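You operate a simulated robot arm through the tools that you are given. There is no shell and no other tool. Be economical: measure what you need, move in short steps, check, and stop when the job is done.

You are at the controls of a simulated two-armed robot. One attempt, no reset.

TASK
Wipe up the spill on the top of the long parts bench with the white towel and put it back.
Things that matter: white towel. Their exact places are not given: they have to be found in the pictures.

Only the result counts: the job must be done as asked and must still hold three seconds after the hand-in. Knocking over, shifting, dropping, spilling or breaking anything else fails it. Flat cloth is picked up by pressing the open fingertips on it (5 to 10 N) and closing them slowly along it; thin cloth reads only 2 to 8 mm in the jaws.

THE ROBOT
Two 7-joint arms with two-finger parallel grippers on one trunk, on a base that drives. Base frame: it is fixed to the floor where the robot stands at the start and does not move with it; the origin is under the middle of the robot, x ahead of it, y to its left, z up. Lengths are in m, angles in rad, forces in N, time in s.
The left shoulder is at the start at [0.07, 0.134, 1.151], the right one opposite. Payload 1.57 kg a hand.
Tool frame (each hand has its own): the origin (TCP) lies between the finger pads and is the grasp point; the fingertips stand 0.03 m ahead of it; z points along the fingers, y is the line along which they close. The gripper opens to 0.08 m. The fingers are 0.017 m wide and 0.012 m thick; the gripper's body (0.04 by 0.082 m) begins 0.08 m behind the TCP.
Orientation is told as [roll, pitch, yaw] about the base's x, y, z axes, in that order, counted from this pose: with the fingers straight down and closing along the base's y, the tool's x points along the base's -x, its y along +y and its z along -z.

THE INTERFACE
- The arms move only by the tool move_arm. It takes "left_rows", "right_rows" or both (then of equal length, played together; a hand with none holds still); each is text: rows parted by semicolons, each of 6 numbers parted by spaces: the shift along the tool's x, y, z in units of 25 mm (1.0 is 25 mm), then the turn, a rotation vector about the tool's x, y, z in units of 4 degrees (1.0 is 4 degrees). In form: tx ty tz ax ay az; .... A call has 1 to 12 rows; each row shifts and turns the commanded pose from where the row before left it, along the tool's axes as they then stand. "left_gripper" and "right_gripper" are, for a hand that has rows, the opening, from 0 (shut) to 1 (fully open), set as the call begins (left out, the last holds). A call with a number of a shift or a turn outside -1 to 1 is refused whole. Each row takes 0.2 s and may step no farther than 0.05 m and 0.15 rad from the row before; otherwise, or with a gripper value out of range, the whole call is refused. A pose out of reach is approached as far as the arm can. The call stops where the force on the tool passes 40 N (or 10 N more than at its start, if that is more) or the arm is blocked; 0.2 s more then pass. The fingers move at their own pace (about 0.153 m/s each) and stop on an object; they squeeze with about 36 N. The grip force told is the motor's: it shows also when the fingers shut on nothing. Time passes only in rows, and 0.2 s behind the last, so rows that do not move let the fingers close. It gives the time, the measured TCP pose, the force on the tool (base axes), the opening and the grip force at its end, in the units of the frame above (readings bear some noise).
- Cameras (640 x 400 px; columns grow to the right, rows downward): "scene" is now at [0.1199, 0.0436, 1.362]; the picture's right is [0.54, -0.84, 0.00], its down [-0.61, -0.40, -0.68] and it looks along [0.57, 0.37, -0.73] (base axes); focal length 290 px, centre (320, 200). "left" rides on the left gripper at [0.072, 0.007, -0.122] in its tool frame; the picture's right is [-0.09, 1.00, 0.00], its down [-0.84, -0.08, -0.54] and it looks along [-0.54, -0.05, 0.84] (tool axes); focal length 238 px, centre (320, 200). "right" rides on the right gripper at [0.072, -0.007, -0.122] in its tool frame; the picture's right is [0.09, 1.00, 0.00], its down [-0.84, 0.08, -0.54] and it looks along [-0.54, 0.05, 0.84] (tool axes); focal length 238 px, centre (320, 200).
- capture(camera): a new picture of that camera. The clock stands still meanwhile.
- raise_lower(by): slides the trunk up (or, below 0, down) by that many m; the arms and the scene camera ride with it, the base frame stays. It gives what a move gives, with no picture.
- base_move(legs): drives the robot by 1 to 6 legs, each [ahead, left, turn to the left] in m, m and rad, along the robot's own axes; the way and the turn of a leg run together, so that a leg with both is an arc; at most 1.5 m and 3.142 rad a leg. The arms and the cameras ride along, it lands a little off, and it stops where it bumps. It gives what a move gives.
- aim_head(pan, tilt): turns the head with the scene camera to pan (to the left, within 1.501 rad either way) and tilt (down, from -0.506 to 1.204), counted from straight ahead of the robot. It gives what a move gives.
- measure_at(camera, pixels): there is no depth. For up to 12 entries [column, row, z] of the newest picture of that camera ("zoom" is the newest enlarged one), the place [x, y] in the base frame at which the ray of that pixel passes the height z, good to about 0.002 m. The clock stands still meanwhile.
- close_up(camera, box): a new picture of the part [left, top, right, bottom] of that camera's present view, enlarged. The clock stands still meanwhile.
- close_job(): hands the job in; it is judged then, once.

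Keep the steps short. Do not move on a guess: measure, check each grasp and each placing, and mend mistakes. In all there are 80 turns and 78 pictures (those below and enlarged ones count). Leave the grippers open and the arms clear of the work at the hand-in unless told otherwise, and finish with a single line.

The tools are called as name(argument=value, ...) on one line, values as JSON. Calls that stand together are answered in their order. move_arm: Moves the arms, as the interface text tells. Its arguments: {"type":"object","properties":{"left_rows":{"type":"string"},"left_gripper":{"type":"number"},"right_rows":{"type":"string"},"right_gripper":{"type":"number"}},"required":[]} The other tools are called the same way: raise_lower (by) slides the trunk up or down; base_move (legs) drives the base; aim_head (pan, tilt) turns the head that bears the scene camera; capture (camera) takes a picture; measure_at (camera, pixels) gives the place at which the rays of pixels pass given heights; close_up (camera, box) takes an enlarged picture of a part of a camera's view; close_job () hands the job in.

At the start:

```text
time: 0.0
left_ee_pos: [0.3814, 0.4061, 1.0898]
left_ee_rot: [-0.001, 0.0, 0.001]
left_ft_force: [0.1, -0.3, 0.3]
left_gripper_width: 0.0801
left_grasp_force: 0.0
right_ee_pos: [0.4477, 0.0288, 1.0108]
right_ee_rot: [0.003, 0.0, 0.0]
right_ft_force: [0.2, 0.7, 0.2]
right_gripper_width: 0.08
right_grasp_force: 0.0
trunk travel left (down, up): [-0.725, 0.215]
robot x, y, heading: [-0.0013, 0.0011, -0.003]
head pan, tilt: [0.574, 0.817]
```

scene: 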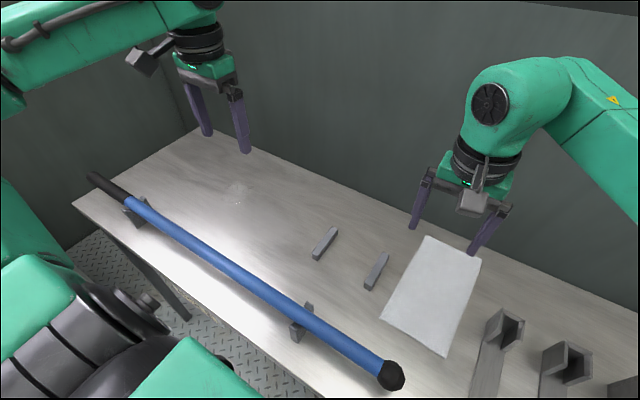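
right: 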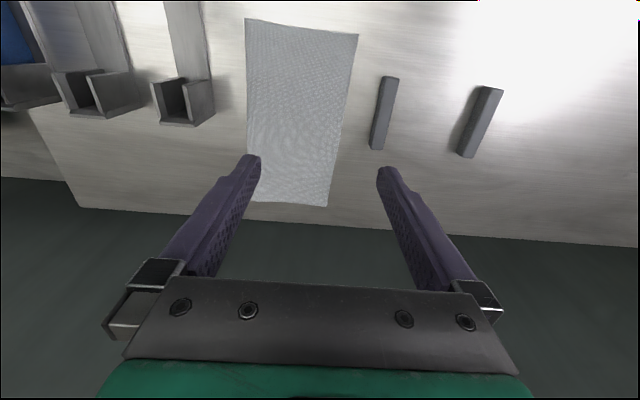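
left: 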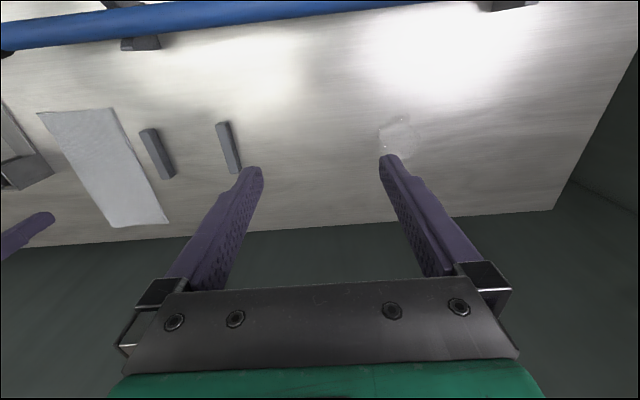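

I see the towel around scene px (435,295) and a faint spill near (238,193). I'll measure them and take close-ups first.

measure_at(camera="scene", pixels=[[427, 236, 0.753], [481, 258, 0.753], [446, 356, 0.753], [381, 319, 0.753], [238, 193, 0.751], [319, 258, 0.76], [336, 228, 0.76], [368, 289, 0.76], [386, 256, 0.76], [200, 128, 0.751], [75, 204, 0.751]])

measure_at(camera="left", pixels=[[380, 125, 0.751], [410, 115, 0.751], [418, 145, 0.751], [385, 155, 0.751], [400, 135, 0.751], [37, 113, 0.753], [112, 108, 0.753], [168, 222, 0.753], [112, 227, 0.753]])

close_up(camera="left", box=[330, 80, 480, 180])

close_up(camera="scene", box=[150, 130, 310, 230])

```text
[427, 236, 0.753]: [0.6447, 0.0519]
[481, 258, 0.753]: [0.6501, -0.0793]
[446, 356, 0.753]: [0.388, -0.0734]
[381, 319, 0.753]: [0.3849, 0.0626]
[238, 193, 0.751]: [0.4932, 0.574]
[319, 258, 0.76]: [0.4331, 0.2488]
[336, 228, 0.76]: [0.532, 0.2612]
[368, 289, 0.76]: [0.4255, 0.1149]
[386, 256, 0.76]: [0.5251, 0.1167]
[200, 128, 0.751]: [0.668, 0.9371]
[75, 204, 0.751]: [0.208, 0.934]
```

```text
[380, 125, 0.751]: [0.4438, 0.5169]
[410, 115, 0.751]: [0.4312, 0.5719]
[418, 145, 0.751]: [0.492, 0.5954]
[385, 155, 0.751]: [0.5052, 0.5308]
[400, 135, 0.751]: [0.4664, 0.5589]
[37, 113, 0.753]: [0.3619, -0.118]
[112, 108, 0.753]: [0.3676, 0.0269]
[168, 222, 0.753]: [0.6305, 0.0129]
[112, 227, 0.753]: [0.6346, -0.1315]
```

```text
4.00 times, centred on (405, 130) of left
```

zoom: 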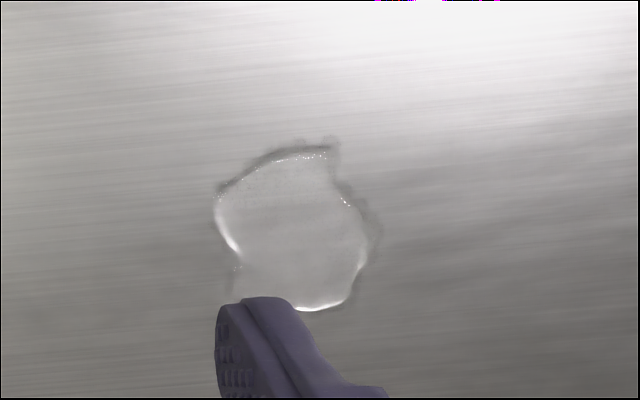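

```text
4.00 times, centred on (230, 180) of scene
```

zoom: 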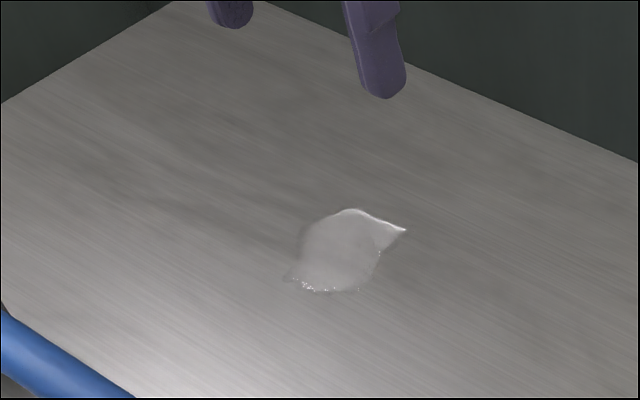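

Scene and left readings disagree at z=0.753, which hints that the bench is higher. I'll compare the same towel corners at several heights.

measure_at(camera="scene", pixels=[[427, 236, 0.78], [481, 258, 0.78], [446, 356, 0.78], [381, 319, 0.78], [427, 236, 0.8], [481, 258, 0.8], [446, 356, 0.8], [381, 319, 0.8], [236, 194, 0.78]])

measure_at(camera="left", pixels=[[37, 113, 0.78], [112, 108, 0.78], [168, 222, 0.78], [112, 227, 0.78], [37, 113, 0.8], [112, 108, 0.8], [168, 222, 0.8], [112, 227, 0.8], [403, 138, 0.78]])

measure_at(camera="right", pixels=[[246, 19, 0.78], [358, 35, 0.78], [326, 206, 0.78], [246, 200, 0.78], [246, 19, 0.753], [358, 35, 0.753], [326, 206, 0.753], [246, 200, 0.753]])

```text
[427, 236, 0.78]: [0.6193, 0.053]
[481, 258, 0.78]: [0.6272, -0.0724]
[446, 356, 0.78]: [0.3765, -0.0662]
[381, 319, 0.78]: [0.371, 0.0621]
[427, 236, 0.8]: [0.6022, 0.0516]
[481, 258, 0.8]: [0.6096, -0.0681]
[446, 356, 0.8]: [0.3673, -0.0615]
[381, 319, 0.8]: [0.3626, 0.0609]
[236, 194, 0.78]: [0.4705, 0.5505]
```

```text
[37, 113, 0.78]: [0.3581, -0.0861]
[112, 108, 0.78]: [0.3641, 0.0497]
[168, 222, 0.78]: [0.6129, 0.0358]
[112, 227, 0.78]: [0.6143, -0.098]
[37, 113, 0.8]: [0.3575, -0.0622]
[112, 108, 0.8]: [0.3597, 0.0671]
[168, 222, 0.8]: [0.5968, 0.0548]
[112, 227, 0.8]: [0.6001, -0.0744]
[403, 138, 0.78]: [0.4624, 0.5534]
```

```text
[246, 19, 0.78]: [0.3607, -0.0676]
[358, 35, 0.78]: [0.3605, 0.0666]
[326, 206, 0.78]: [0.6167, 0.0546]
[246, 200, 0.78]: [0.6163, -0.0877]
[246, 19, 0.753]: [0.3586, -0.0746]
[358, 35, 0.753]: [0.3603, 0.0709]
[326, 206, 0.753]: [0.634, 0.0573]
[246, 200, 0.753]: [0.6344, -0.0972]
```

The corners agree best at z≈0.79–0.80: towel about x 0.36–0.60, y −0.06–0.06, and spill near (0.46, 0.55). I'll use the left hand, so I'm moving the right arm out to the right and bringing the left one over the towel's near end.

move_arm(left_rows="0 -1 0 0 0 0;0 -1 0 0 0 0;0 -1 0 0 0 0;0 -1 0 0 0 0;0 -1 0 0 0 0;0 -1 0 0 0 0;0 -1 0 0 0 0;0 -1 0 0 0 0;0 -1 0 0 0 0;0 -1 0 0 0 0;0 -1 0 0 0 0;0 0 0 0 0 0", right_rows="0 -1 -0.2 0 0 0;0 -1 -0.2 0 0 0;0 -1 -0.2 0 0 0;0 -1 -0.2 0 0 0;0 -1 -0.2 0 0 0;0 -1 -0.2 0 0 0;0 -1 -0.2 0 0 0;0 -1 -0.2 0 0 0;0 -1 -0.2 0 0 0;0 -1 -0.2 0 0 0;0 -1 -0.2 0 0 0;0 -1 -0.2 0 0 0", left_gripper=1)

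capture(camera="left")

capture(camera="scene")

```text
time: 2.6
left_ee_pos: [0.3781, 0.1321, 1.0927]
left_ee_rot: [0.001, -0.001, 0.0]
left_ft_force: [-0.4, 0.0, -1.0]
left_gripper_width: 0.0802
left_grasp_force: 0.1
right_ee_pos: [0.4472, -0.2698, 1.0722]
right_ee_rot: [-0.001, -0.001, 0.002]
right_ft_force: [0.4, 0.2, -0.1]
right_gripper_width: 0.0797
right_grasp_force: 0.1
trunk travel left (down, up): [-0.725, 0.215]
robot x, y, heading: [-0.0017, 0.0024, 0.0]
head pan, tilt: [0.574, 0.817]
```

```text
72 pictures are left
```

left: 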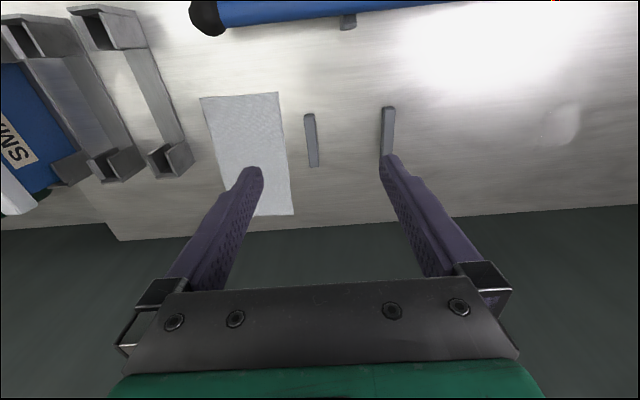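

```text
71 pictures are left
```

scene: 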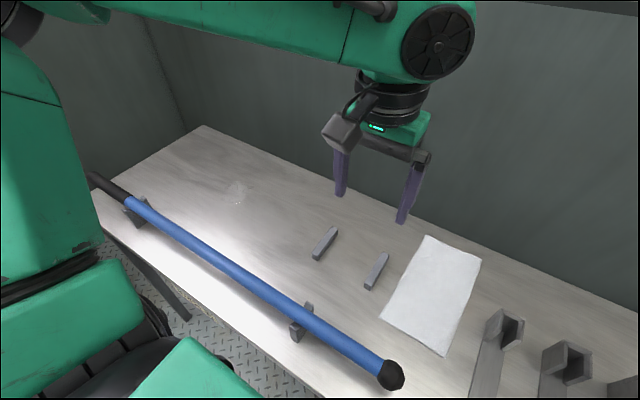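

Clear so far. I'll recheck the towel corners with the left camera, now nearly overhead.

measure_at(camera="left", pixels=[[200, 98, 0.753], [278, 93, 0.753], [294, 214, 0.753], [200, 98, 0.795], [278, 93, 0.795], [294, 214, 0.795], [560, 125, 0.753], [560, 125, 0.795]])

measure_at(camera="scene", pixels=[[446, 356, 0.795], [381, 319, 0.795], [427, 236, 0.795], [236, 194, 0.795]])

```text
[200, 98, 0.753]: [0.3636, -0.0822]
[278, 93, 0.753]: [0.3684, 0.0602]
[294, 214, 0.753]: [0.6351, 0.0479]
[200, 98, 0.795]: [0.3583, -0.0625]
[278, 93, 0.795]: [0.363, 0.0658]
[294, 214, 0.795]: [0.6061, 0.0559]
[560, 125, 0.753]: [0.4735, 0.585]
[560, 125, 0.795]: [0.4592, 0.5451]
```

```text
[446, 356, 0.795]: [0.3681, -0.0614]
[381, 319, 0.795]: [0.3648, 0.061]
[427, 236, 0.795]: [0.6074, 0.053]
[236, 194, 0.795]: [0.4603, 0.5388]
```

All views agree at z≈0.793; the towel centre is about (0.485, 0.0). Next I go above the near end (0.40, −0.002) and part-way down.

move_arm(left_rows="-0.18 -1 0.6 0 0 0;-0.18 -1 0.7 0 0 0;-0.18 -1 0.7 0 0 0;-0.18 -1 0.8 0 0 0;-0.16 -1 0.8 0 0 0;0 -0.37 0.8 0 0 0;0 0 0.8 0 0 0;0 0 0.8 0 0 0;0 0 0.8 0 0 0;0 0 0.8 0 0 0;0 0 0 0 0 0", left_gripper=1)

capture(camera="left")

```text
time: 5.0
left_ee_pos: [0.3774, 0.0557, 0.9079]
left_ee_rot: [-0.005, -0.003, 0.0]
left_ft_force: [0.8, 0.2, -0.4]
left_gripper_width: 0.0799
left_grasp_force: 0.1
left hand out of reach, approached as far as the arm can: row 4, 5, 6, 7, 8, 9, 10
right_ee_pos: [0.4475, -0.2716, 1.0722]
right_ee_rot: [0.001, 0.001, 0.0]
right_ft_force: [0.2, 0.0, -0.5]
right_gripper_width: 0.08
right_grasp_force: 0.1
trunk travel left (down, up): [-0.725, 0.215]
robot x, y, heading: [0.0006, -0.0011, -0.002]
head pan, tilt: [0.574, 0.817]
```

```text
70 pictures are left
```

left: 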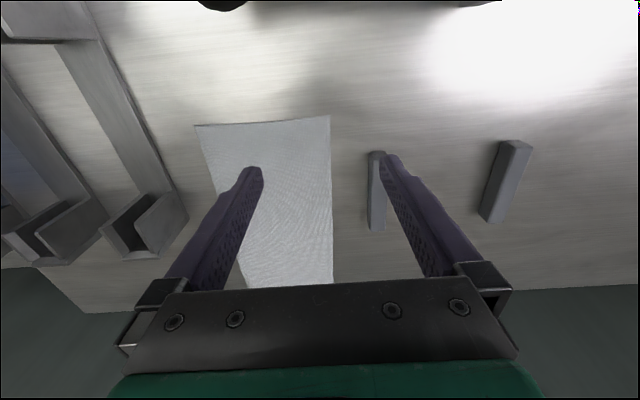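

The left arm can't reach that far inward from here. I'll lift a little and drive the base 0.15 m to the right so the towel lies on its own side.

move_arm(left_rows="0 1 -1 0 0 0;0 1 -1 0 0 0;0 0.4 -1 0 0 0;0 0 -1 0 0 0;0 0 0 0 0 0")

base_move(legs=[[0, -0.2, 0]])

capture(camera="left")

capture(camera="scene")

```text
time: 6.2
left_ee_pos: [0.3814, 0.115, 1.009]
left_ee_rot: [0.0, -0.002, -0.001]
left_ft_force: [0.4, 0.0, -0.3]
left_gripper_width: 0.0798
left_grasp_force: 0.1
right_ee_pos: [0.4479, -0.2712, 1.0725]
right_ee_rot: [0.001, 0.001, 0.001]
right_ft_force: [-0.4, 0.2, -1.1]
right_gripper_width: 0.08
right_grasp_force: 0.0
trunk travel left (down, up): [-0.725, 0.215]
robot x, y, heading: [-0.0042, -0.0012, -0.003]
head pan, tilt: [0.574, 0.817]
```

```text
time: 7.6
left_ee_pos: [0.3715, -0.0037, 1.0096]
left_ee_rot: [0.006, 0.001, 0.033]
left_ft_force: [0.0, -0.3, 0.3]
left_gripper_width: 0.0803
left_grasp_force: 0.1
right_ee_pos: [0.4519, -0.3864, 1.0699]
right_ee_rot: [0.006, 0.001, 0.034]
right_ft_force: [-0.7, -1.0, 0.5]
right_gripper_width: 0.0799
right_grasp_force: 0.1
trunk travel left (down, up): [-0.725, 0.215]
robot x, y, heading: [-0.0049, -0.1315, 0.035]
head pan, tilt: [0.574, 0.817]
stopped in leg 1: the robot was blocked; the commanded pose is now the measured one
```

```text
69 pictures are left
```

left: 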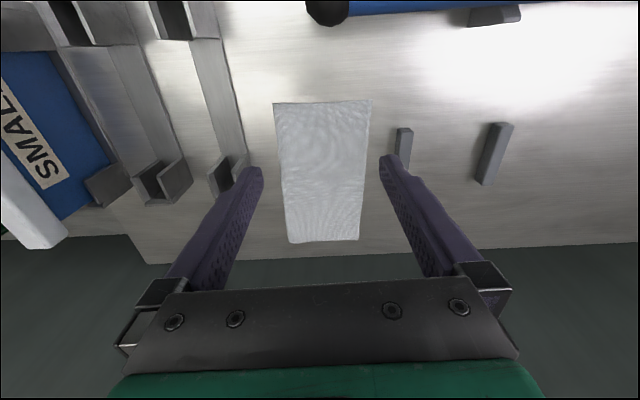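

```text
68 pictures are left
```

scene: 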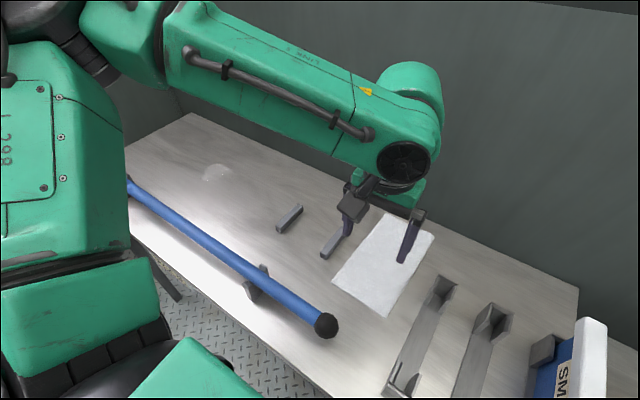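

The base was blocked after 0.13 m. I'll look right to see what it touched.

aim_head(pan=-0.6, tilt=0.8)

capture(camera="scene")

capture(camera="right")

```text
time: 8.9
left_ee_pos: [0.3703, 0.0026, 1.0082]
left_ee_rot: [0.0, 0.002, 0.033]
left_ft_force: [0.3, -0.2, 0.0]
left_gripper_width: 0.0802
left_grasp_force: 0.0
right_ee_pos: [0.4502, -0.3802, 1.0719]
right_ee_rot: [-0.001, 0.001, 0.034]
right_ft_force: [0.3, 0.4, -0.5]
right_gripper_width: 0.0799
right_grasp_force: 0.0
trunk travel left (down, up): [-0.725, 0.215]
robot x, y, heading: [-0.0067, -0.127, 0.04]
head pan, tilt: [-0.6, 0.799]
```

```text
67 pictures are left
```

scene: 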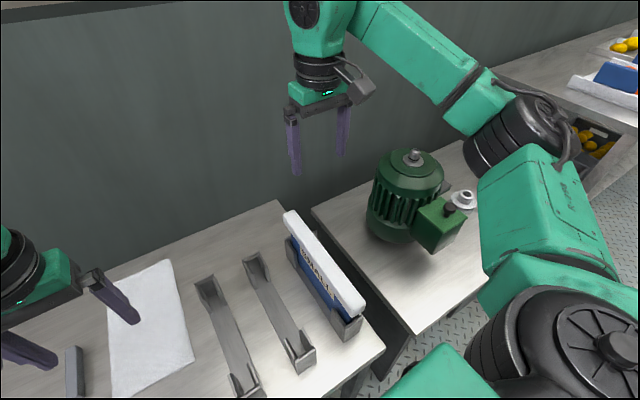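

```text
66 pictures are left
```

right: 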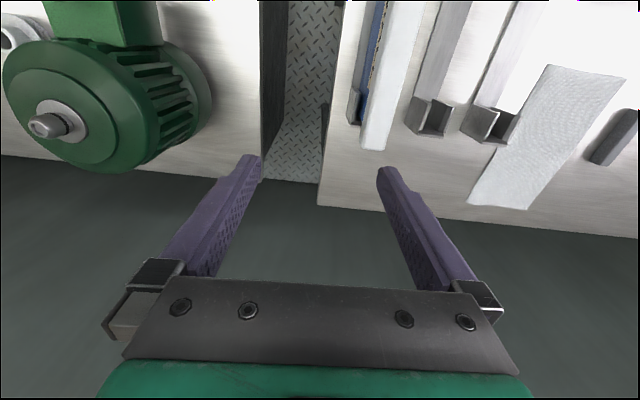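

Nothing looks disturbed; the right side has a neighbouring table, so I'll go no further that way. The left hand is now over the towel, so I move forward 0.03 m and down to about z 0.86.

move_arm(left_rows="-0.6 -0.05 0.5 0 0 0;-0.6 -0.05 1 0 0 0;0 0 1 0 0 0;0 0 1 0 0 0;0 0 1 0 0 0;0 0 1 0 0 0;0 0 0 0 0 0", left_gripper=1)

capture(camera="left")

```text
time: 10.5
left_ee_pos: [0.4008, -0.0009, 0.8741]
left_ee_rot: [0.0, -0.001, 0.032]
left_ft_force: [-0.9, 0.5, 0.2]
left_gripper_width: 0.0801
left_grasp_force: 0.0
right_ee_pos: [0.4496, -0.381, 1.0719]
right_ee_rot: [0.0, 0.002, 0.033]
right_ft_force: [-0.1, 0.0, -0.2]
right_gripper_width: 0.0802
right_grasp_force: 0.1
trunk travel left (down, up): [-0.725, 0.215]
robot x, y, heading: [-0.0106, -0.1223, 0.037]
head pan, tilt: [-0.6, 0.799]
```

```text
65 pictures are left
```

left: 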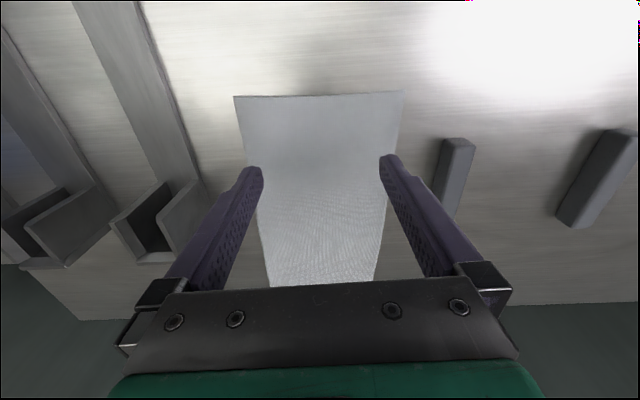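

Well centred: fingertips bracket the middle of the towel's near part. Descend 38 mm, then feel for contact in small steps.

move_arm(left_rows="0 0 0.5 0 0 0;0 0 0.5 0 0 0;0 0 0.3 0 0 0;0 0 0.2 0 0 0;0 0 0 0 0 0", left_gripper=1)

capture(camera="left")

```text
time: 11.7
left_ee_pos: [0.3972, 0.0049, 0.838]
left_ee_rot: [-0.001, 0.0, 0.034]
left_ft_force: [-0.7, -0.5, -0.1]
left_gripper_width: 0.0802
left_grasp_force: 0.1
left hand out of reach, approached as far as the arm can: row 4
right_ee_pos: [0.4504, -0.38, 1.0711]
right_ee_rot: [0.0, 0.002, 0.033]
right_ft_force: [-0.9, -0.1, -0.5]
right_gripper_width: 0.0802
right_grasp_force: 0.0
trunk travel left (down, up): [-0.725, 0.215]
robot x, y, heading: [-0.0064, -0.1272, 0.036]
head pan, tilt: [-0.6, 0.799]
```

```text
64 pictures are left
```

left: 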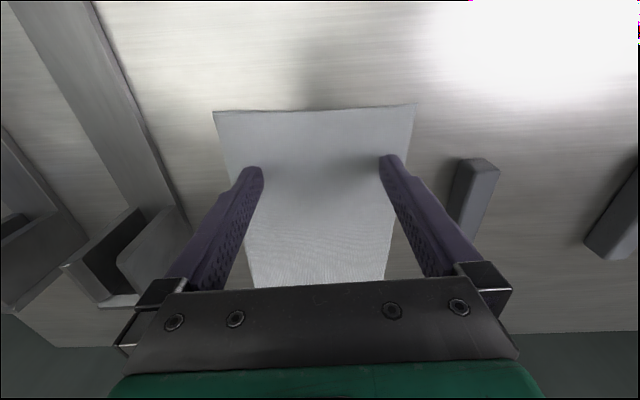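

The arm is too folded to go lower here. I'll lift 75 mm and drive back 0.1 m to give it room.

move_arm(left_rows="0 0 -1 0 0 0;0 0 -1 0 0 0;0 0 -1 0 0 0;0 0 -1 0 0 0;0 0 0 0 0 0")

base_move(legs=[[-0.1, 0, 0]])

```text
time: 12.9
left_ee_pos: [0.3988, 0.0046, 0.9336]
left_ee_rot: [-0.001, 0.002, 0.033]
left_ft_force: [-0.1, 0.3, -0.3]
left_gripper_width: 0.0801
left_grasp_force: 0.1
right_ee_pos: [0.4508, -0.3805, 1.0712]
right_ee_rot: [-0.002, 0.002, 0.032]
right_ft_force: [0.0, -1.0, 0.6]
right_gripper_width: 0.0803
right_grasp_force: 0.0
trunk travel left (down, up): [-0.725, 0.215]
robot x, y, heading: [-0.0074, -0.1259, 0.039]
head pan, tilt: [-0.6, 0.799]
```

```text
time: 14.1
left_ee_pos: [0.3006, 0.0017, 0.9346]
left_ee_rot: [0.0, 0.001, 0.036]
left_ft_force: [0.3, 0.2, 0.0]
left_gripper_width: 0.08
left_grasp_force: 0.1
right_ee_pos: [0.3519, -0.3837, 1.0719]
right_ee_rot: [0.0, 0.001, 0.034]
right_ft_force: [-0.4, -0.3, -0.6]
right_gripper_width: 0.0802
right_grasp_force: 0.1
trunk travel left (down, up): [-0.725, 0.215]
robot x, y, heading: [-0.1058, -0.1295, 0.033]
head pan, tilt: [-0.6, 0.799]
```

Base moved back cleanly. Now the hand goes forward 0.10 m and down to z≈0.838.

move_arm(left_rows="-1 0 0 0 0 0;-1 0 0 0 0 0;-1 0 0 0 0 0;-1 -0.2 0 0 0 0;0 0 1 0 0 0;0 0 1 0 0 0;0 0 1 0 0 0;0 0 0.7 0 0 0;0 0 0.2 0 0 0;0 0 0 0 0 0", left_gripper=1)

capture(camera="left")

```text
time: 16.3
left_ee_pos: [0.3589, 0.0362, 0.8572]
left_ee_rot: [-0.001, 0.0, 0.036]
left_ft_force: [1.0, 0.0, 0.5]
left_gripper_width: 0.08
left_grasp_force: 0.1
left hand out of reach, approached as far as the arm can: row 4, 5, 6, 7, 8, 9
right_ee_pos: [0.3524, -0.3842, 1.0729]
right_ee_rot: [-0.001, 0.002, 0.036]
right_ft_force: [-0.3, -0.8, -0.4]
right_gripper_width: 0.0798
right_grasp_force: 0.0
trunk travel left (down, up): [-0.725, 0.215]
robot x, y, heading: [-0.108, -0.1288, 0.032]
head pan, tilt: [-0.6, 0.799]
```

```text
63 pictures are left
```

left: 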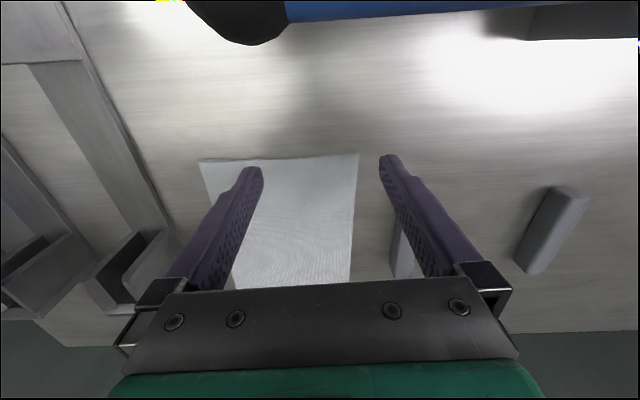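

The limit is sideways: this arm can't work near the robot's midline when low. I'll lift, tuck the right hand inward and back, then turn the robot right so the towel lies at about 30° on the left side.

move_arm(left_rows="0 0.5 -1 0 0 0;0 0.5 -1 0 0 0;0 0 -1 0 0 0;0 0 -1 0 0 0;0 0 -1 0 0 0;0 0 -1 0 0 0;0 0 0 0 0 0", right_rows="0.5 1 0 0 0 0;0.5 1 0 0 0 0;0.5 1 0 0 0 0;0.5 0.5 0 0 0 0;0 0 0 0 0 0;0 0 0 0 0 0;0 0 0 0 0 0")

base_move(legs=[[0, 0, -0.36]])

capture(camera="scene")

capture(camera="left")

```text
time: 17.9
left_ee_pos: [0.3567, 0.0619, 1.006]
left_ee_rot: [0.002, -0.001, 0.035]
left_ft_force: [-0.5, 0.0, -0.3]
left_gripper_width: 0.0802
left_grasp_force: 0.1
right_ee_pos: [0.2979, -0.2958, 1.0726]
right_ee_rot: [0.0, 0.003, 0.036]
right_ft_force: [0.4, 0.4, -0.3]
right_gripper_width: 0.08
right_grasp_force: 0.0
trunk travel left (down, up): [-0.725, 0.215]
robot x, y, heading: [-0.1058, -0.1279, 0.034]
head pan, tilt: [-0.6, 0.799]
```

```text
time: 19.4
left_ee_pos: [0.3943, -0.1146, 1.0065]
left_ee_rot: [0.0, 0.0, -0.327]
left_ft_force: [0.3, 0.7, -0.2]
left_gripper_width: 0.0801
left_grasp_force: 0.1
right_ee_pos: [0.2119, -0.4268, 1.0728]
right_ee_rot: [0.001, 0.0, -0.329]
right_ft_force: [-0.1, 0.1, 0.1]
right_gripper_width: 0.0801
right_grasp_force: 0.1
trunk travel left (down, up): [-0.725, 0.215]
robot x, y, heading: [-0.1088, -0.1279, -0.328]
head pan, tilt: [-0.6, 0.799]
```

```text
62 pictures are left
```

scene: 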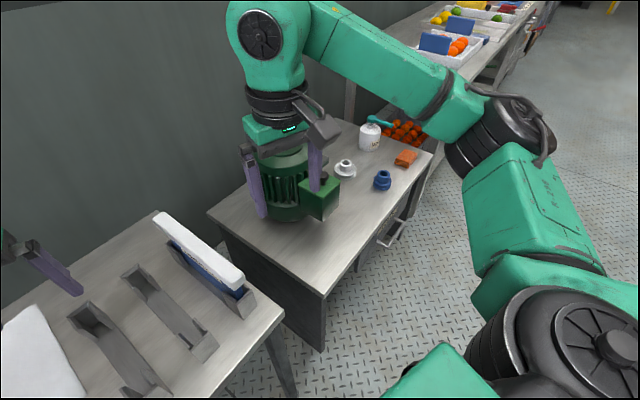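

```text
61 pictures are left
```

left: 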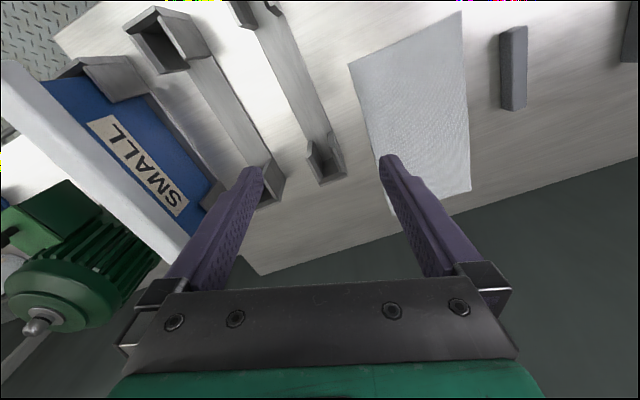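

Now the hand is at (0.394, −0.115), yaw −0.327. Shift to (0.40, 0), then square the yaw, then down to z≈0.87.

move_arm(left_rows="0.25 0.9 0 0 0 0;0.25 0.9 0 0 0 0;0.25 0.9 0 0 0 0;0.25 0.9 0 0 0 0;0.25 0.85 0 0 0 0;0 0 0.9 0 0 -1;0 0 0.9 0 0 -1;0 0 0.9 0 0 -1;0 0 0.9 0 0 -1;0 0 0.9 0 0 -0.6;0 0 0.9 0 0 0;0 0 0 0 0 0", left_gripper=1)

capture(camera="left")

```text
time: 22.0
left_ee_pos: [0.4033, -0.0006, 0.8726]
left_ee_rot: [0.0, -0.001, -0.007]
left_ft_force: [-0.9, 0.1, -0.3]
left_gripper_width: 0.0797
left_grasp_force: 0.0
right_ee_pos: [0.2126, -0.4263, 1.0725]
right_ee_rot: [0.001, 0.001, -0.328]
right_ft_force: [0.8, 0.4, 0.5]
right_gripper_width: 0.0804
right_grasp_force: 0.0
trunk travel left (down, up): [-0.725, 0.215]
robot x, y, heading: [-0.104, -0.1278, -0.329]
head pan, tilt: [-0.6, 0.799]
```

```text
60 pictures are left
```

left: 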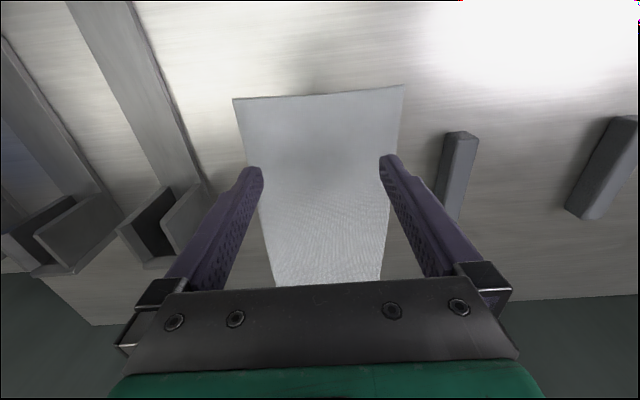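

Reached without a reach warning. Step down to z≈0.834, then feel.

move_arm(left_rows="0 0 0.6 0 0 0;0 0 0.5 0 0 0;0 0 0.4 0 0 0;0 0 0 0 0 0", left_gripper=1)

move_arm(left_rows="0 0 0.16 0 0 0;0 0 0 0 0 0")

```text
time: 23.0
left_ee_pos: [0.4022, -0.0006, 0.8336]
left_ee_rot: [0.0, 0.0, -0.007]
left_ft_force: [-0.7, 0.0, -0.4]
left_gripper_width: 0.08
left_grasp_force: 0.0
right_ee_pos: [0.2108, -0.4269, 1.0724]
right_ee_rot: [0.001, 0.001, -0.328]
right_ft_force: [0.7, -0.3, 0.8]
right_gripper_width: 0.0799
right_grasp_force: 0.0
trunk travel left (down, up): [-0.725, 0.215]
robot x, y, heading: [-0.1059, -0.1242, -0.327]
head pan, tilt: [-0.6, 0.799]
```

```text
time: 23.6
left_ee_pos: [0.4005, -0.0008, 0.8323]
left_ee_rot: [-0.002, -0.003, -0.01]
left_ft_force: [1.4, 0.7, 14.2]
left_gripper_width: 0.08
left_grasp_force: 0.1
right_ee_pos: [0.2102, -0.4288, 1.0726]
right_ee_rot: [-0.001, 0.001, -0.328]
right_ft_force: [-0.9, -0.2, 0.3]
right_gripper_width: 0.0801
right_grasp_force: 0.1
trunk travel left (down, up): [-0.725, 0.215]
robot x, y, heading: [-0.1078, -0.1307, -0.326]
head pan, tilt: [-0.6, 0.799]
```

Contact at 14 N. Back off slightly and begin closing slowly along the cloth.

move_arm(left_rows="0 0 -0.05 0 0 0;0 0 0 0 0 0", left_gripper=0.9)

move_arm(left_rows="0 0 0 0 0 0", left_gripper=0.8)

move_arm(left_rows="0 0 0 0 0 0", left_gripper=0.7)

capture(camera="left")

```text
time: 24.2
left_ee_pos: [0.3992, -0.0006, 0.8332]
left_ee_rot: [-0.001, -0.001, -0.006]
left_ft_force: [1.4, -2.0, 10.8]
left_gripper_width: 0.0715
left_grasp_force: 0.1
right_ee_pos: [0.2101, -0.4286, 1.0729]
right_ee_rot: [0.002, -0.001, -0.329]
right_ft_force: [0.4, 0.3, -0.5]
right_gripper_width: 0.0799
right_grasp_force: 0.1
trunk travel left (down, up): [-0.725, 0.215]
robot x, y, heading: [-0.1051, -0.1303, -0.33]
head pan, tilt: [-0.6, 0.799]
```

```text
time: 24.6
left_ee_pos: [0.4003, 0.0005, 0.8317]
left_ee_rot: [0.002, -0.002, -0.006]
left_ft_force: [0.1, -0.5, 12.1]
left_gripper_width: 0.0625
left_grasp_force: 0.2
right_ee_pos: [0.21, -0.4284, 1.072]
right_ee_rot: [0.001, -0.001, -0.326]
right_ft_force: [0.0, -1.4, -0.5]
right_gripper_width: 0.0801
right_grasp_force: 0.0
trunk travel left (down, up): [-0.725, 0.215]
robot x, y, heading: [-0.1087, -0.1297, -0.331]
head pan, tilt: [-0.6, 0.799]
```

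```text
time: 25.0
left_ee_pos: [0.3995, 0.0001, 0.8312]
left_ee_rot: [0.002, -0.002, -0.008]
left_ft_force: [0.0, -1.2, 12.2]
left_gripper_width: 0.0547
left_grasp_force: 0.1
right_ee_pos: [0.2107, -0.4284, 1.0739]
right_ee_rot: [-0.001, 0.001, -0.328]
right_ft_force: [-0.5, 0.3, 0.6]
right_gripper_width: 0.08
right_grasp_force: 0.0
trunk travel left (down, up): [-0.725, 0.215]
robot x, y, heading: [-0.1033, -0.1257, -0.331]
head pan, tilt: [-0.6, 0.799]
```

```text
59 pictures are left
```

left: 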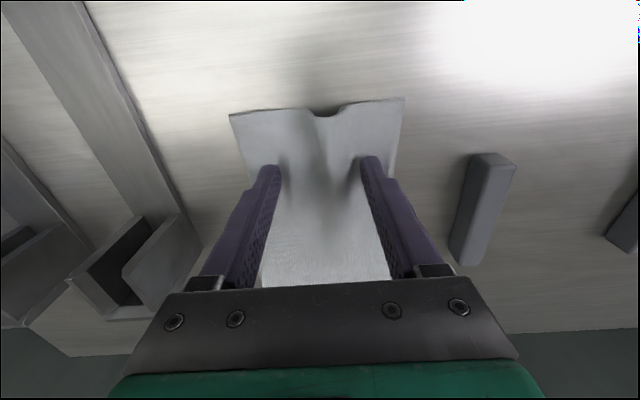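

The cloth is rising in a fold between the fingers. 12 N is slightly high, so I ease off 0.8 mm and keep closing.

move_arm(left_rows="0 0 -0.03 0 0 0", left_gripper=0.6)

move_arm(left_rows="0 0 0 0 0 0", left_gripper=0.48)

move_arm(left_rows="0 0 0 0 0 0", left_gripper=0.36)

move_arm(left_rows="0 0 0 0 0 0", left_gripper=0.24)

move_arm(left_rows="0 0 0 0 0 0", left_gripper=0.12)

move_arm(left_rows="0 0 0 0 0 0;0 0 0 0 0 0", left_gripper=0)

capture(camera="left")

```text
time: 25.4
left_ee_pos: [0.3994, -0.0018, 0.8315]
left_ee_rot: [0.001, 0.003, -0.007]
left_ft_force: [0.2, 0.2, 6.4]
left_gripper_width: 0.0473
left_grasp_force: 0.0
right_ee_pos: [0.2119, -0.4282, 1.073]
right_ee_rot: [0.001, 0.0, -0.329]
right_ft_force: [0.2, 0.3, 0.0]
right_gripper_width: 0.0801
right_grasp_force: 0.0
trunk travel left (down, up): [-0.725, 0.215]
robot x, y, heading: [-0.1037, -0.1266, -0.327]
head pan, tilt: [-0.6, 0.799]
```

```text
time: 25.8
left_ee_pos: [0.4001, -0.0012, 0.8311]
left_ee_rot: [0.002, 0.0, -0.007]
left_ft_force: [0.5, -0.4, 3.1]
left_gripper_width: 0.0382
left_grasp_force: 0.1
right_ee_pos: [0.2119, -0.4289, 1.0721]
right_ee_rot: [-0.001, -0.001, -0.329]
right_ft_force: [-0.5, -1.2, -0.5]
right_gripper_width: 0.08
right_grasp_force: 0.1
trunk travel left (down, up): [-0.725, 0.215]
robot x, y, heading: [-0.1075, -0.1279, -0.33]
head pan, tilt: [-0.6, 0.799]
```

```text
time: 26.2
left_ee_pos: [0.4017, -0.001, 0.8325]
left_ee_rot: [-0.001, 0.0, -0.009]
left_ft_force: [0.0, 0.0, 1.6]
left_gripper_width: 0.0286
left_grasp_force: 0.1
right_ee_pos: [0.2119, -0.4274, 1.0729]
right_ee_rot: [0.001, 0.001, -0.328]
right_ft_force: [-1.0, 0.8, -0.3]
right_gripper_width: 0.0801
right_grasp_force: 0.0
trunk travel left (down, up): [-0.725, 0.215]
robot x, y, heading: [-0.105, -0.1292, -0.329]
head pan, tilt: [-0.6, 0.799]
```

```text
time: 26.6
left_ee_pos: [0.4007, -0.0012, 0.8318]
left_ee_rot: [0.0, 0.001, -0.007]
left_ft_force: [0.0, -0.1, 2.5]
left_gripper_width: 0.0192
left_grasp_force: 0.0
right_ee_pos: [0.2125, -0.4273, 1.0731]
right_ee_rot: [0.0, 0.003, -0.328]
right_ft_force: [0.6, -0.5, -1.4]
right_gripper_width: 0.0799
right_grasp_force: 0.0
trunk travel left (down, up): [-0.725, 0.215]
robot x, y, heading: [-0.1014, -0.127, -0.327]
head pan, tilt: [-0.6, 0.799]
```

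```text
time: 27.0
left_ee_pos: [0.401, -0.0013, 0.8325]
left_ee_rot: [-0.001, 0.001, -0.007]
left_ft_force: [0.1, 0.0, 1.9]
left_gripper_width: 0.0099
left_grasp_force: 0.1
right_ee_pos: [0.2132, -0.4274, 1.0737]
right_ee_rot: [0.001, 0.002, -0.327]
right_ft_force: [0.2, -0.6, 0.1]
right_gripper_width: 0.0799
right_grasp_force: 0.1
trunk travel left (down, up): [-0.725, 0.215]
robot x, y, heading: [-0.1042, -0.1291, -0.32]
head pan, tilt: [-0.6, 0.799]
```

```text
time: 27.6
left_ee_pos: [0.4013, -0.0007, 0.8313]
left_ee_rot: [0.001, 0.0, -0.006]
left_ft_force: [-0.4, 0.2, 1.5]
left_gripper_width: 0.0047
left_grasp_force: 25.0
right_ee_pos: [0.2118, -0.428, 1.0726]
right_ee_rot: [0.0, 0.001, -0.326]
right_ft_force: [-0.8, -0.1, -0.5]
right_gripper_width: 0.0799
right_grasp_force: 0.0
trunk travel left (down, up): [-0.725, 0.215]
robot x, y, heading: [-0.1035, -0.1313, -0.33]
head pan, tilt: [-0.6, 0.799]
```

```text
58 pictures are left
```

left: 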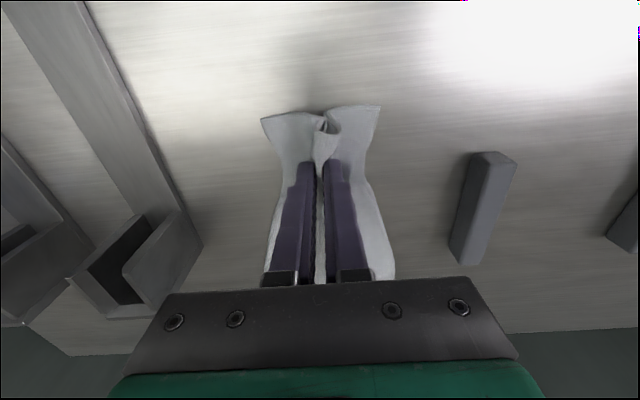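

Width 4.7 mm: the fold is held. Lift slowly and check.

move_arm(left_rows="0 0 -0.5 0 0 0;0 0 -0.7 0 0 0;-0.3 0 -1 0 0 0;-0.3 0 -1 0 0 0;-0.3 0 -1 0 0 0;-0.3 0 -1 0 0 0;-0.3 0 -1 0 0 0;-0.3 0 -1 0 0 0;0 0 -1 0 0 0;0 0 -1 0 0 0;0 0 -1 0 0 0;0 0 -1 0 0 0")

aim_head(pan=0.5, tilt=0.7)

capture(camera="scene")

```text
time: 30.2
left_ee_pos: [0.4436, -0.0018, 1.113]
left_ee_rot: [0.0, 0.001, -0.008]
left_ft_force: [-0.9, 0.1, 0.6]
left_gripper_width: 0.0046
left_grasp_force: 25.7
right_ee_pos: [0.2123, -0.4285, 1.0718]
right_ee_rot: [-0.002, 0.001, -0.328]
right_ft_force: [0.6, -0.2, 0.4]
right_gripper_width: 0.0797
right_grasp_force: 0.1
trunk travel left (down, up): [-0.725, 0.215]
robot x, y, heading: [-0.1076, -0.1324, -0.327]
head pan, tilt: [-0.6, 0.799]
```

```text
time: 31.5
left_ee_pos: [0.4445, -0.0011, 1.1114]
left_ee_rot: [0.0, -0.002, -0.007]
left_ft_force: [-0.2, 0.5, -0.9]
left_gripper_width: 0.0048
left_grasp_force: 25.6
right_ee_pos: [0.2126, -0.428, 1.0731]
right_ee_rot: [-0.001, 0.003, -0.327]
right_ft_force: [1.0, -0.2, 0.6]
right_gripper_width: 0.0802
right_grasp_force: 0.0
trunk travel left (down, up): [-0.725, 0.215]
robot x, y, heading: [-0.1061, -0.1265, -0.331]
head pan, tilt: [0.499, 0.7]
```

```text
57 pictures are left
```

scene: 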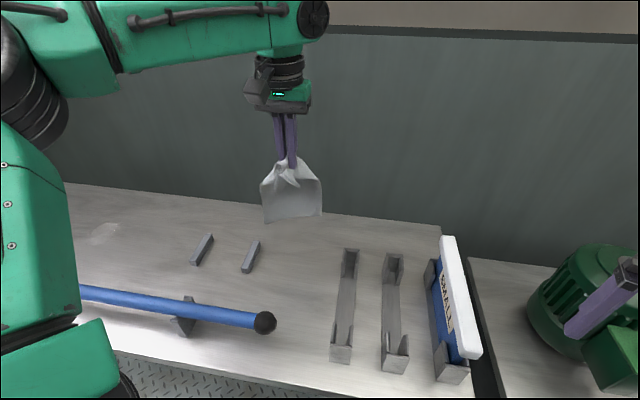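

Towel is held and hanging clear. Now turn the robot back to face the bench, and strafe left 0.40 m in steps.

base_move(legs=[[0, 0, 0.327], [0, 0.4, 0]])

aim_head(pan=0.4, tilt=0.8)

capture(camera="scene")

```text
time: 35.1
left_ee_pos: [0.3795, 0.569, 1.1127]
left_ee_rot: [0.003, -0.001, 0.315]
left_ft_force: [0.6, 0.5, 0.0]
left_gripper_width: 0.0048
left_grasp_force: 25.2
right_ee_pos: [0.2946, 0.0929, 1.0723]
right_ee_rot: [0.0, 0.002, -0.006]
right_ft_force: [0.5, -0.6, -0.5]
right_gripper_width: 0.0798
right_grasp_force: 0.0
trunk travel left (down, up): [-0.725, 0.215]
robot x, y, heading: [-0.0993, 0.2728, -0.005]
head pan, tilt: [0.499, 0.7]
```

```text
time: 35.7
left_ee_pos: [0.3792, 0.5715, 1.1122]
left_ee_rot: [0.001, 0.0, 0.316]
left_ft_force: [-0.5, 0.1, 0.0]
left_gripper_width: 0.0048
left_grasp_force: 25.5
right_ee_pos: [0.2935, 0.094, 1.0725]
right_ee_rot: [0.0, 0.002, -0.004]
right_ft_force: [-0.2, 0.1, -0.5]
right_gripper_width: 0.0799
right_grasp_force: 0.1
trunk travel left (down, up): [-0.725, 0.215]
robot x, y, heading: [-0.105, 0.2755, -0.005]
head pan, tilt: [0.4, 0.799]
```

```text
56 pictures are left
```

scene: 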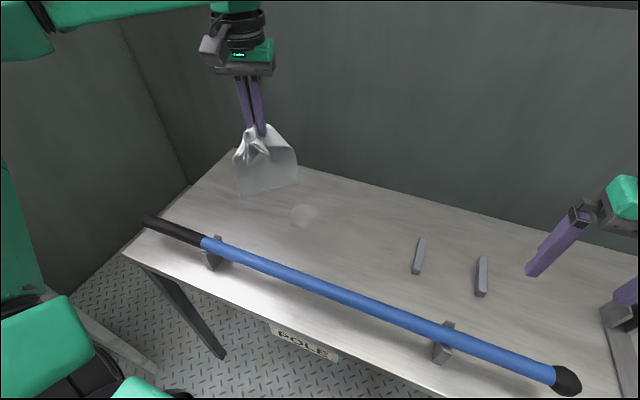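

Spill visible at (305,213). Measure its outline at the bench height (~0.798), and drive ahead 0.1 m.

measure_at(camera="scene", pixels=[[305, 213, 0.798], [290, 213, 0.798], [319, 209, 0.798], [303, 203, 0.798], [301, 226, 0.798], [150, 253, 0.798], [250, 150, 0.798]])

close_up(camera="scene", box=[240, 170, 368, 250])

base_move(legs=[[0.1, 0, 0]])

```text
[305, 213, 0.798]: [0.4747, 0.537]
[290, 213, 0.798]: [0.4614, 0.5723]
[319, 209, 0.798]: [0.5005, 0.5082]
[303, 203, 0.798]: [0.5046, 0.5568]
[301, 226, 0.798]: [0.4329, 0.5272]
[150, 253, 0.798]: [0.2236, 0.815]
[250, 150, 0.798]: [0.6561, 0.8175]
```

```text
5.00 times, centred on (304, 210) of scene
```

zoom: 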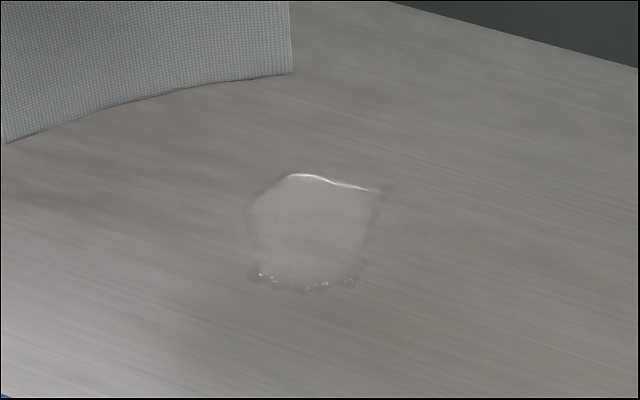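

```text
time: 36.9
left_ee_pos: [0.4787, 0.573, 1.1126]
left_ee_rot: [0.0, -0.002, 0.319]
left_ft_force: [-0.9, 1.1, 0.1]
left_gripper_width: 0.0048
left_grasp_force: 25.5
right_ee_pos: [0.3971, 0.0939, 1.0739]
right_ee_rot: [0.0, -0.002, -0.003]
right_ft_force: [-0.8, -0.3, -0.2]
right_gripper_width: 0.0797
right_grasp_force: 0.1
trunk travel left (down, up): [-0.725, 0.215]
robot x, y, heading: [0.0021, 0.2731, -0.0]
head pan, tilt: [0.4, 0.799]
```

Spill is about x 0.44–0.505, y 0.51–0.575. I square the yaw, then move to (0.56, 0.54, 1.045), ready to lay the hanging tail away from the robot.

move_arm(left_rows="0 0 0 0 0 1;0 0 0 0 0 1;0 0 0 0 0 1;0 0 0 0 0 1;0 0 0 0 0 0.57;-1 -0.5 0.5 0 0 0;-1 -0.5 0.5 0 0 0;-1 -0.3 0.7 0 0 0;-0.25 0 1 0 0 0;0 0 0 0 0 0")

capture(camera="scene")

```text
time: 39.1
left_ee_pos: [0.5592, 0.54, 1.0426]
left_ee_rot: [-0.001, 0.0, -0.002]
left_ft_force: [1.1, 0.6, -0.2]
left_gripper_width: 0.0045
left_grasp_force: 25.1
right_ee_pos: [0.3963, 0.0933, 1.073]
right_ee_rot: [0.0, 0.001, -0.002]
right_ft_force: [0.3, -0.1, -0.4]
right_gripper_width: 0.0801
right_grasp_force: 0.1
trunk travel left (down, up): [-0.725, 0.215]
robot x, y, heading: [0.0032, 0.2737, -0.0]
head pan, tilt: [0.4, 0.799]
```

```text
54 pictures are left
```

scene: 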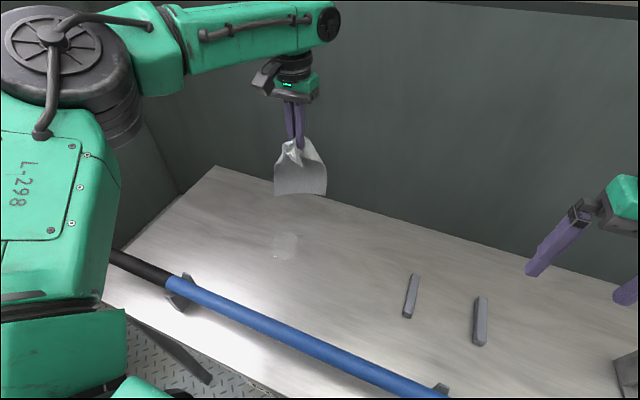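

Now lower while moving toward the robot to lay the tail over the spill.

move_arm(left_rows="0.2 0 0.8 0 0 0;0.4 0 0.8 0 0 0;0.5 0 0.8 0 0 0;0.6 0 0.8 0 0 0;0.6 0 0.8 0 0 0;0.6 0 0.8 0 0 0;0.6 0 0.8 0 0 0;0.6 0 0.8 0 0 0;0.6 0 0.8 0 0 0;0.6 0 0.6 0 0 0;0.2 0 0.3 0 0 0;0 0 0 0 0 0")

capture(camera="scene")

capture(camera="left")

```text
time: 41.7
left_ee_pos: [0.4242, 0.5406, 0.8416]
left_ee_rot: [0.001, 0.0, 0.0]
left_ft_force: [0.9, 0.0, 0.0]
left_gripper_width: 0.0045
left_grasp_force: 24.6
right_ee_pos: [0.3961, 0.0936, 1.073]
right_ee_rot: [0.0, 0.002, -0.002]
right_ft_force: [-0.2, 0.6, 0.1]
right_gripper_width: 0.08
right_grasp_force: 0.0
trunk travel left (down, up): [-0.725, 0.215]
robot x, y, heading: [-0.0002, 0.2742, 0.002]
head pan, tilt: [0.4, 0.799]
```

```text
53 pictures are left
```

scene: 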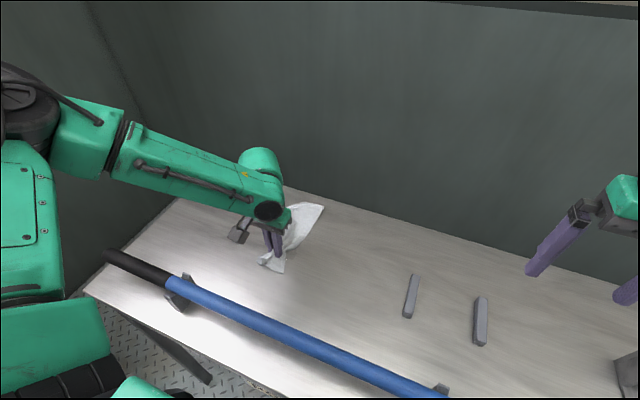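

```text
52 pictures are left
```

left: 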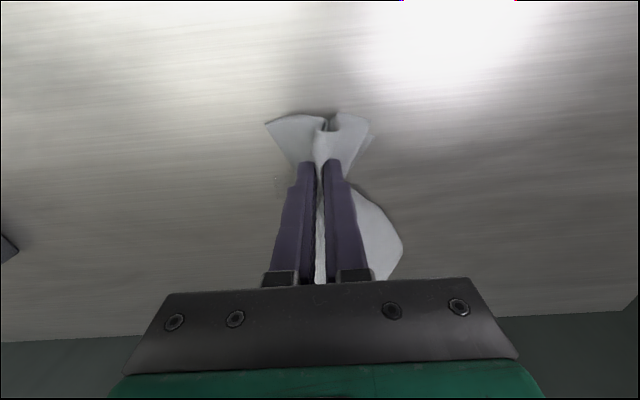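

The towel covers the spill. Press down gently to contact.

move_arm(left_rows="0 0 0.2 0 0 0;0 0 0.15 0 0 0;0 0 0.1 0 0 0;0 0 0 0 0 0")

```text
time: 42.7
left_ee_pos: [0.4226, 0.5393, 0.8316]
left_ee_rot: [0.003, -0.005, 0.0]
left_ft_force: [0.7, 1.5, 15.4]
left_gripper_width: 0.0047
left_grasp_force: 25.5
right_ee_pos: [0.3947, 0.0927, 1.072]
right_ee_rot: [-0.001, 0.0, 0.0]
right_ft_force: [0.3, 0.5, 0.0]
right_gripper_width: 0.0799
right_grasp_force: 0.1
trunk travel left (down, up): [-0.725, 0.215]
robot x, y, heading: [-0.0013, 0.2754, 0.002]
head pan, tilt: [0.4, 0.799]
```

In contact at 15 N. Ease off a millimetre and sweep forward 0.105 m over the spill.

move_arm(left_rows="-0.2 0 -0.04 0 0 0;-0.5 0 0 0 0 0;-0.5 0 0 0 0 0;-0.5 0 0 0 0 0;-0.5 0 0 0 0 0;-0.5 0 0 0 0 0;-0.5 0 0 0 0 0;-0.5 0 0 0 0 0;-0.5 0 0 0 0 0;0 0 0 0 0 0")

capture(camera="left")

capture(camera="scene")

```text
time: 44.9
left_ee_pos: [0.5166, 0.5423, 0.8385]
left_ee_rot: [-0.001, -0.001, 0.001]
left_ft_force: [0.0, 0.0, 0.6]
left_gripper_width: 0.0048
left_grasp_force: 24.8
left hand out of reach, approached as far as the arm can: row 9
right_ee_pos: [0.3955, 0.0943, 1.073]
right_ee_rot: [-0.001, 0.001, -0.003]
right_ft_force: [-0.2, 0.0, -0.1]
right_gripper_width: 0.0801
right_grasp_force: 0.0
trunk travel left (down, up): [-0.725, 0.215]
robot x, y, heading: [-0.0001, 0.2761, -0.002]
head pan, tilt: [0.4, 0.799]
```

```text
51 pictures are left
```

left: 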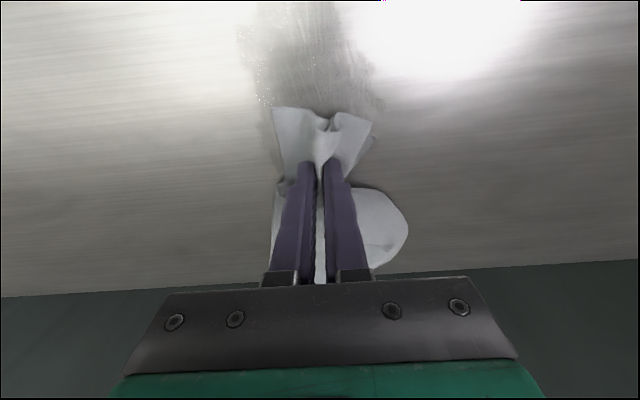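

```text
50 pictures are left
```

scene: 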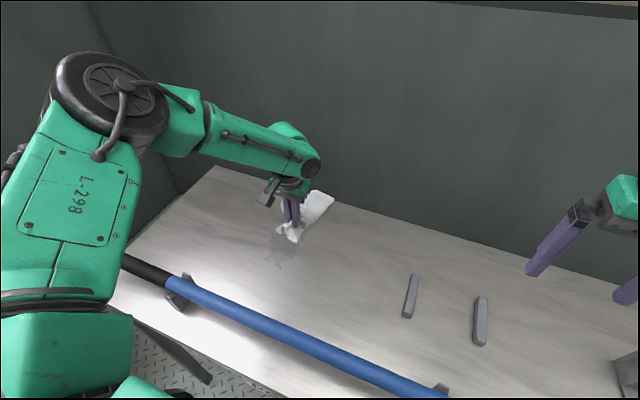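

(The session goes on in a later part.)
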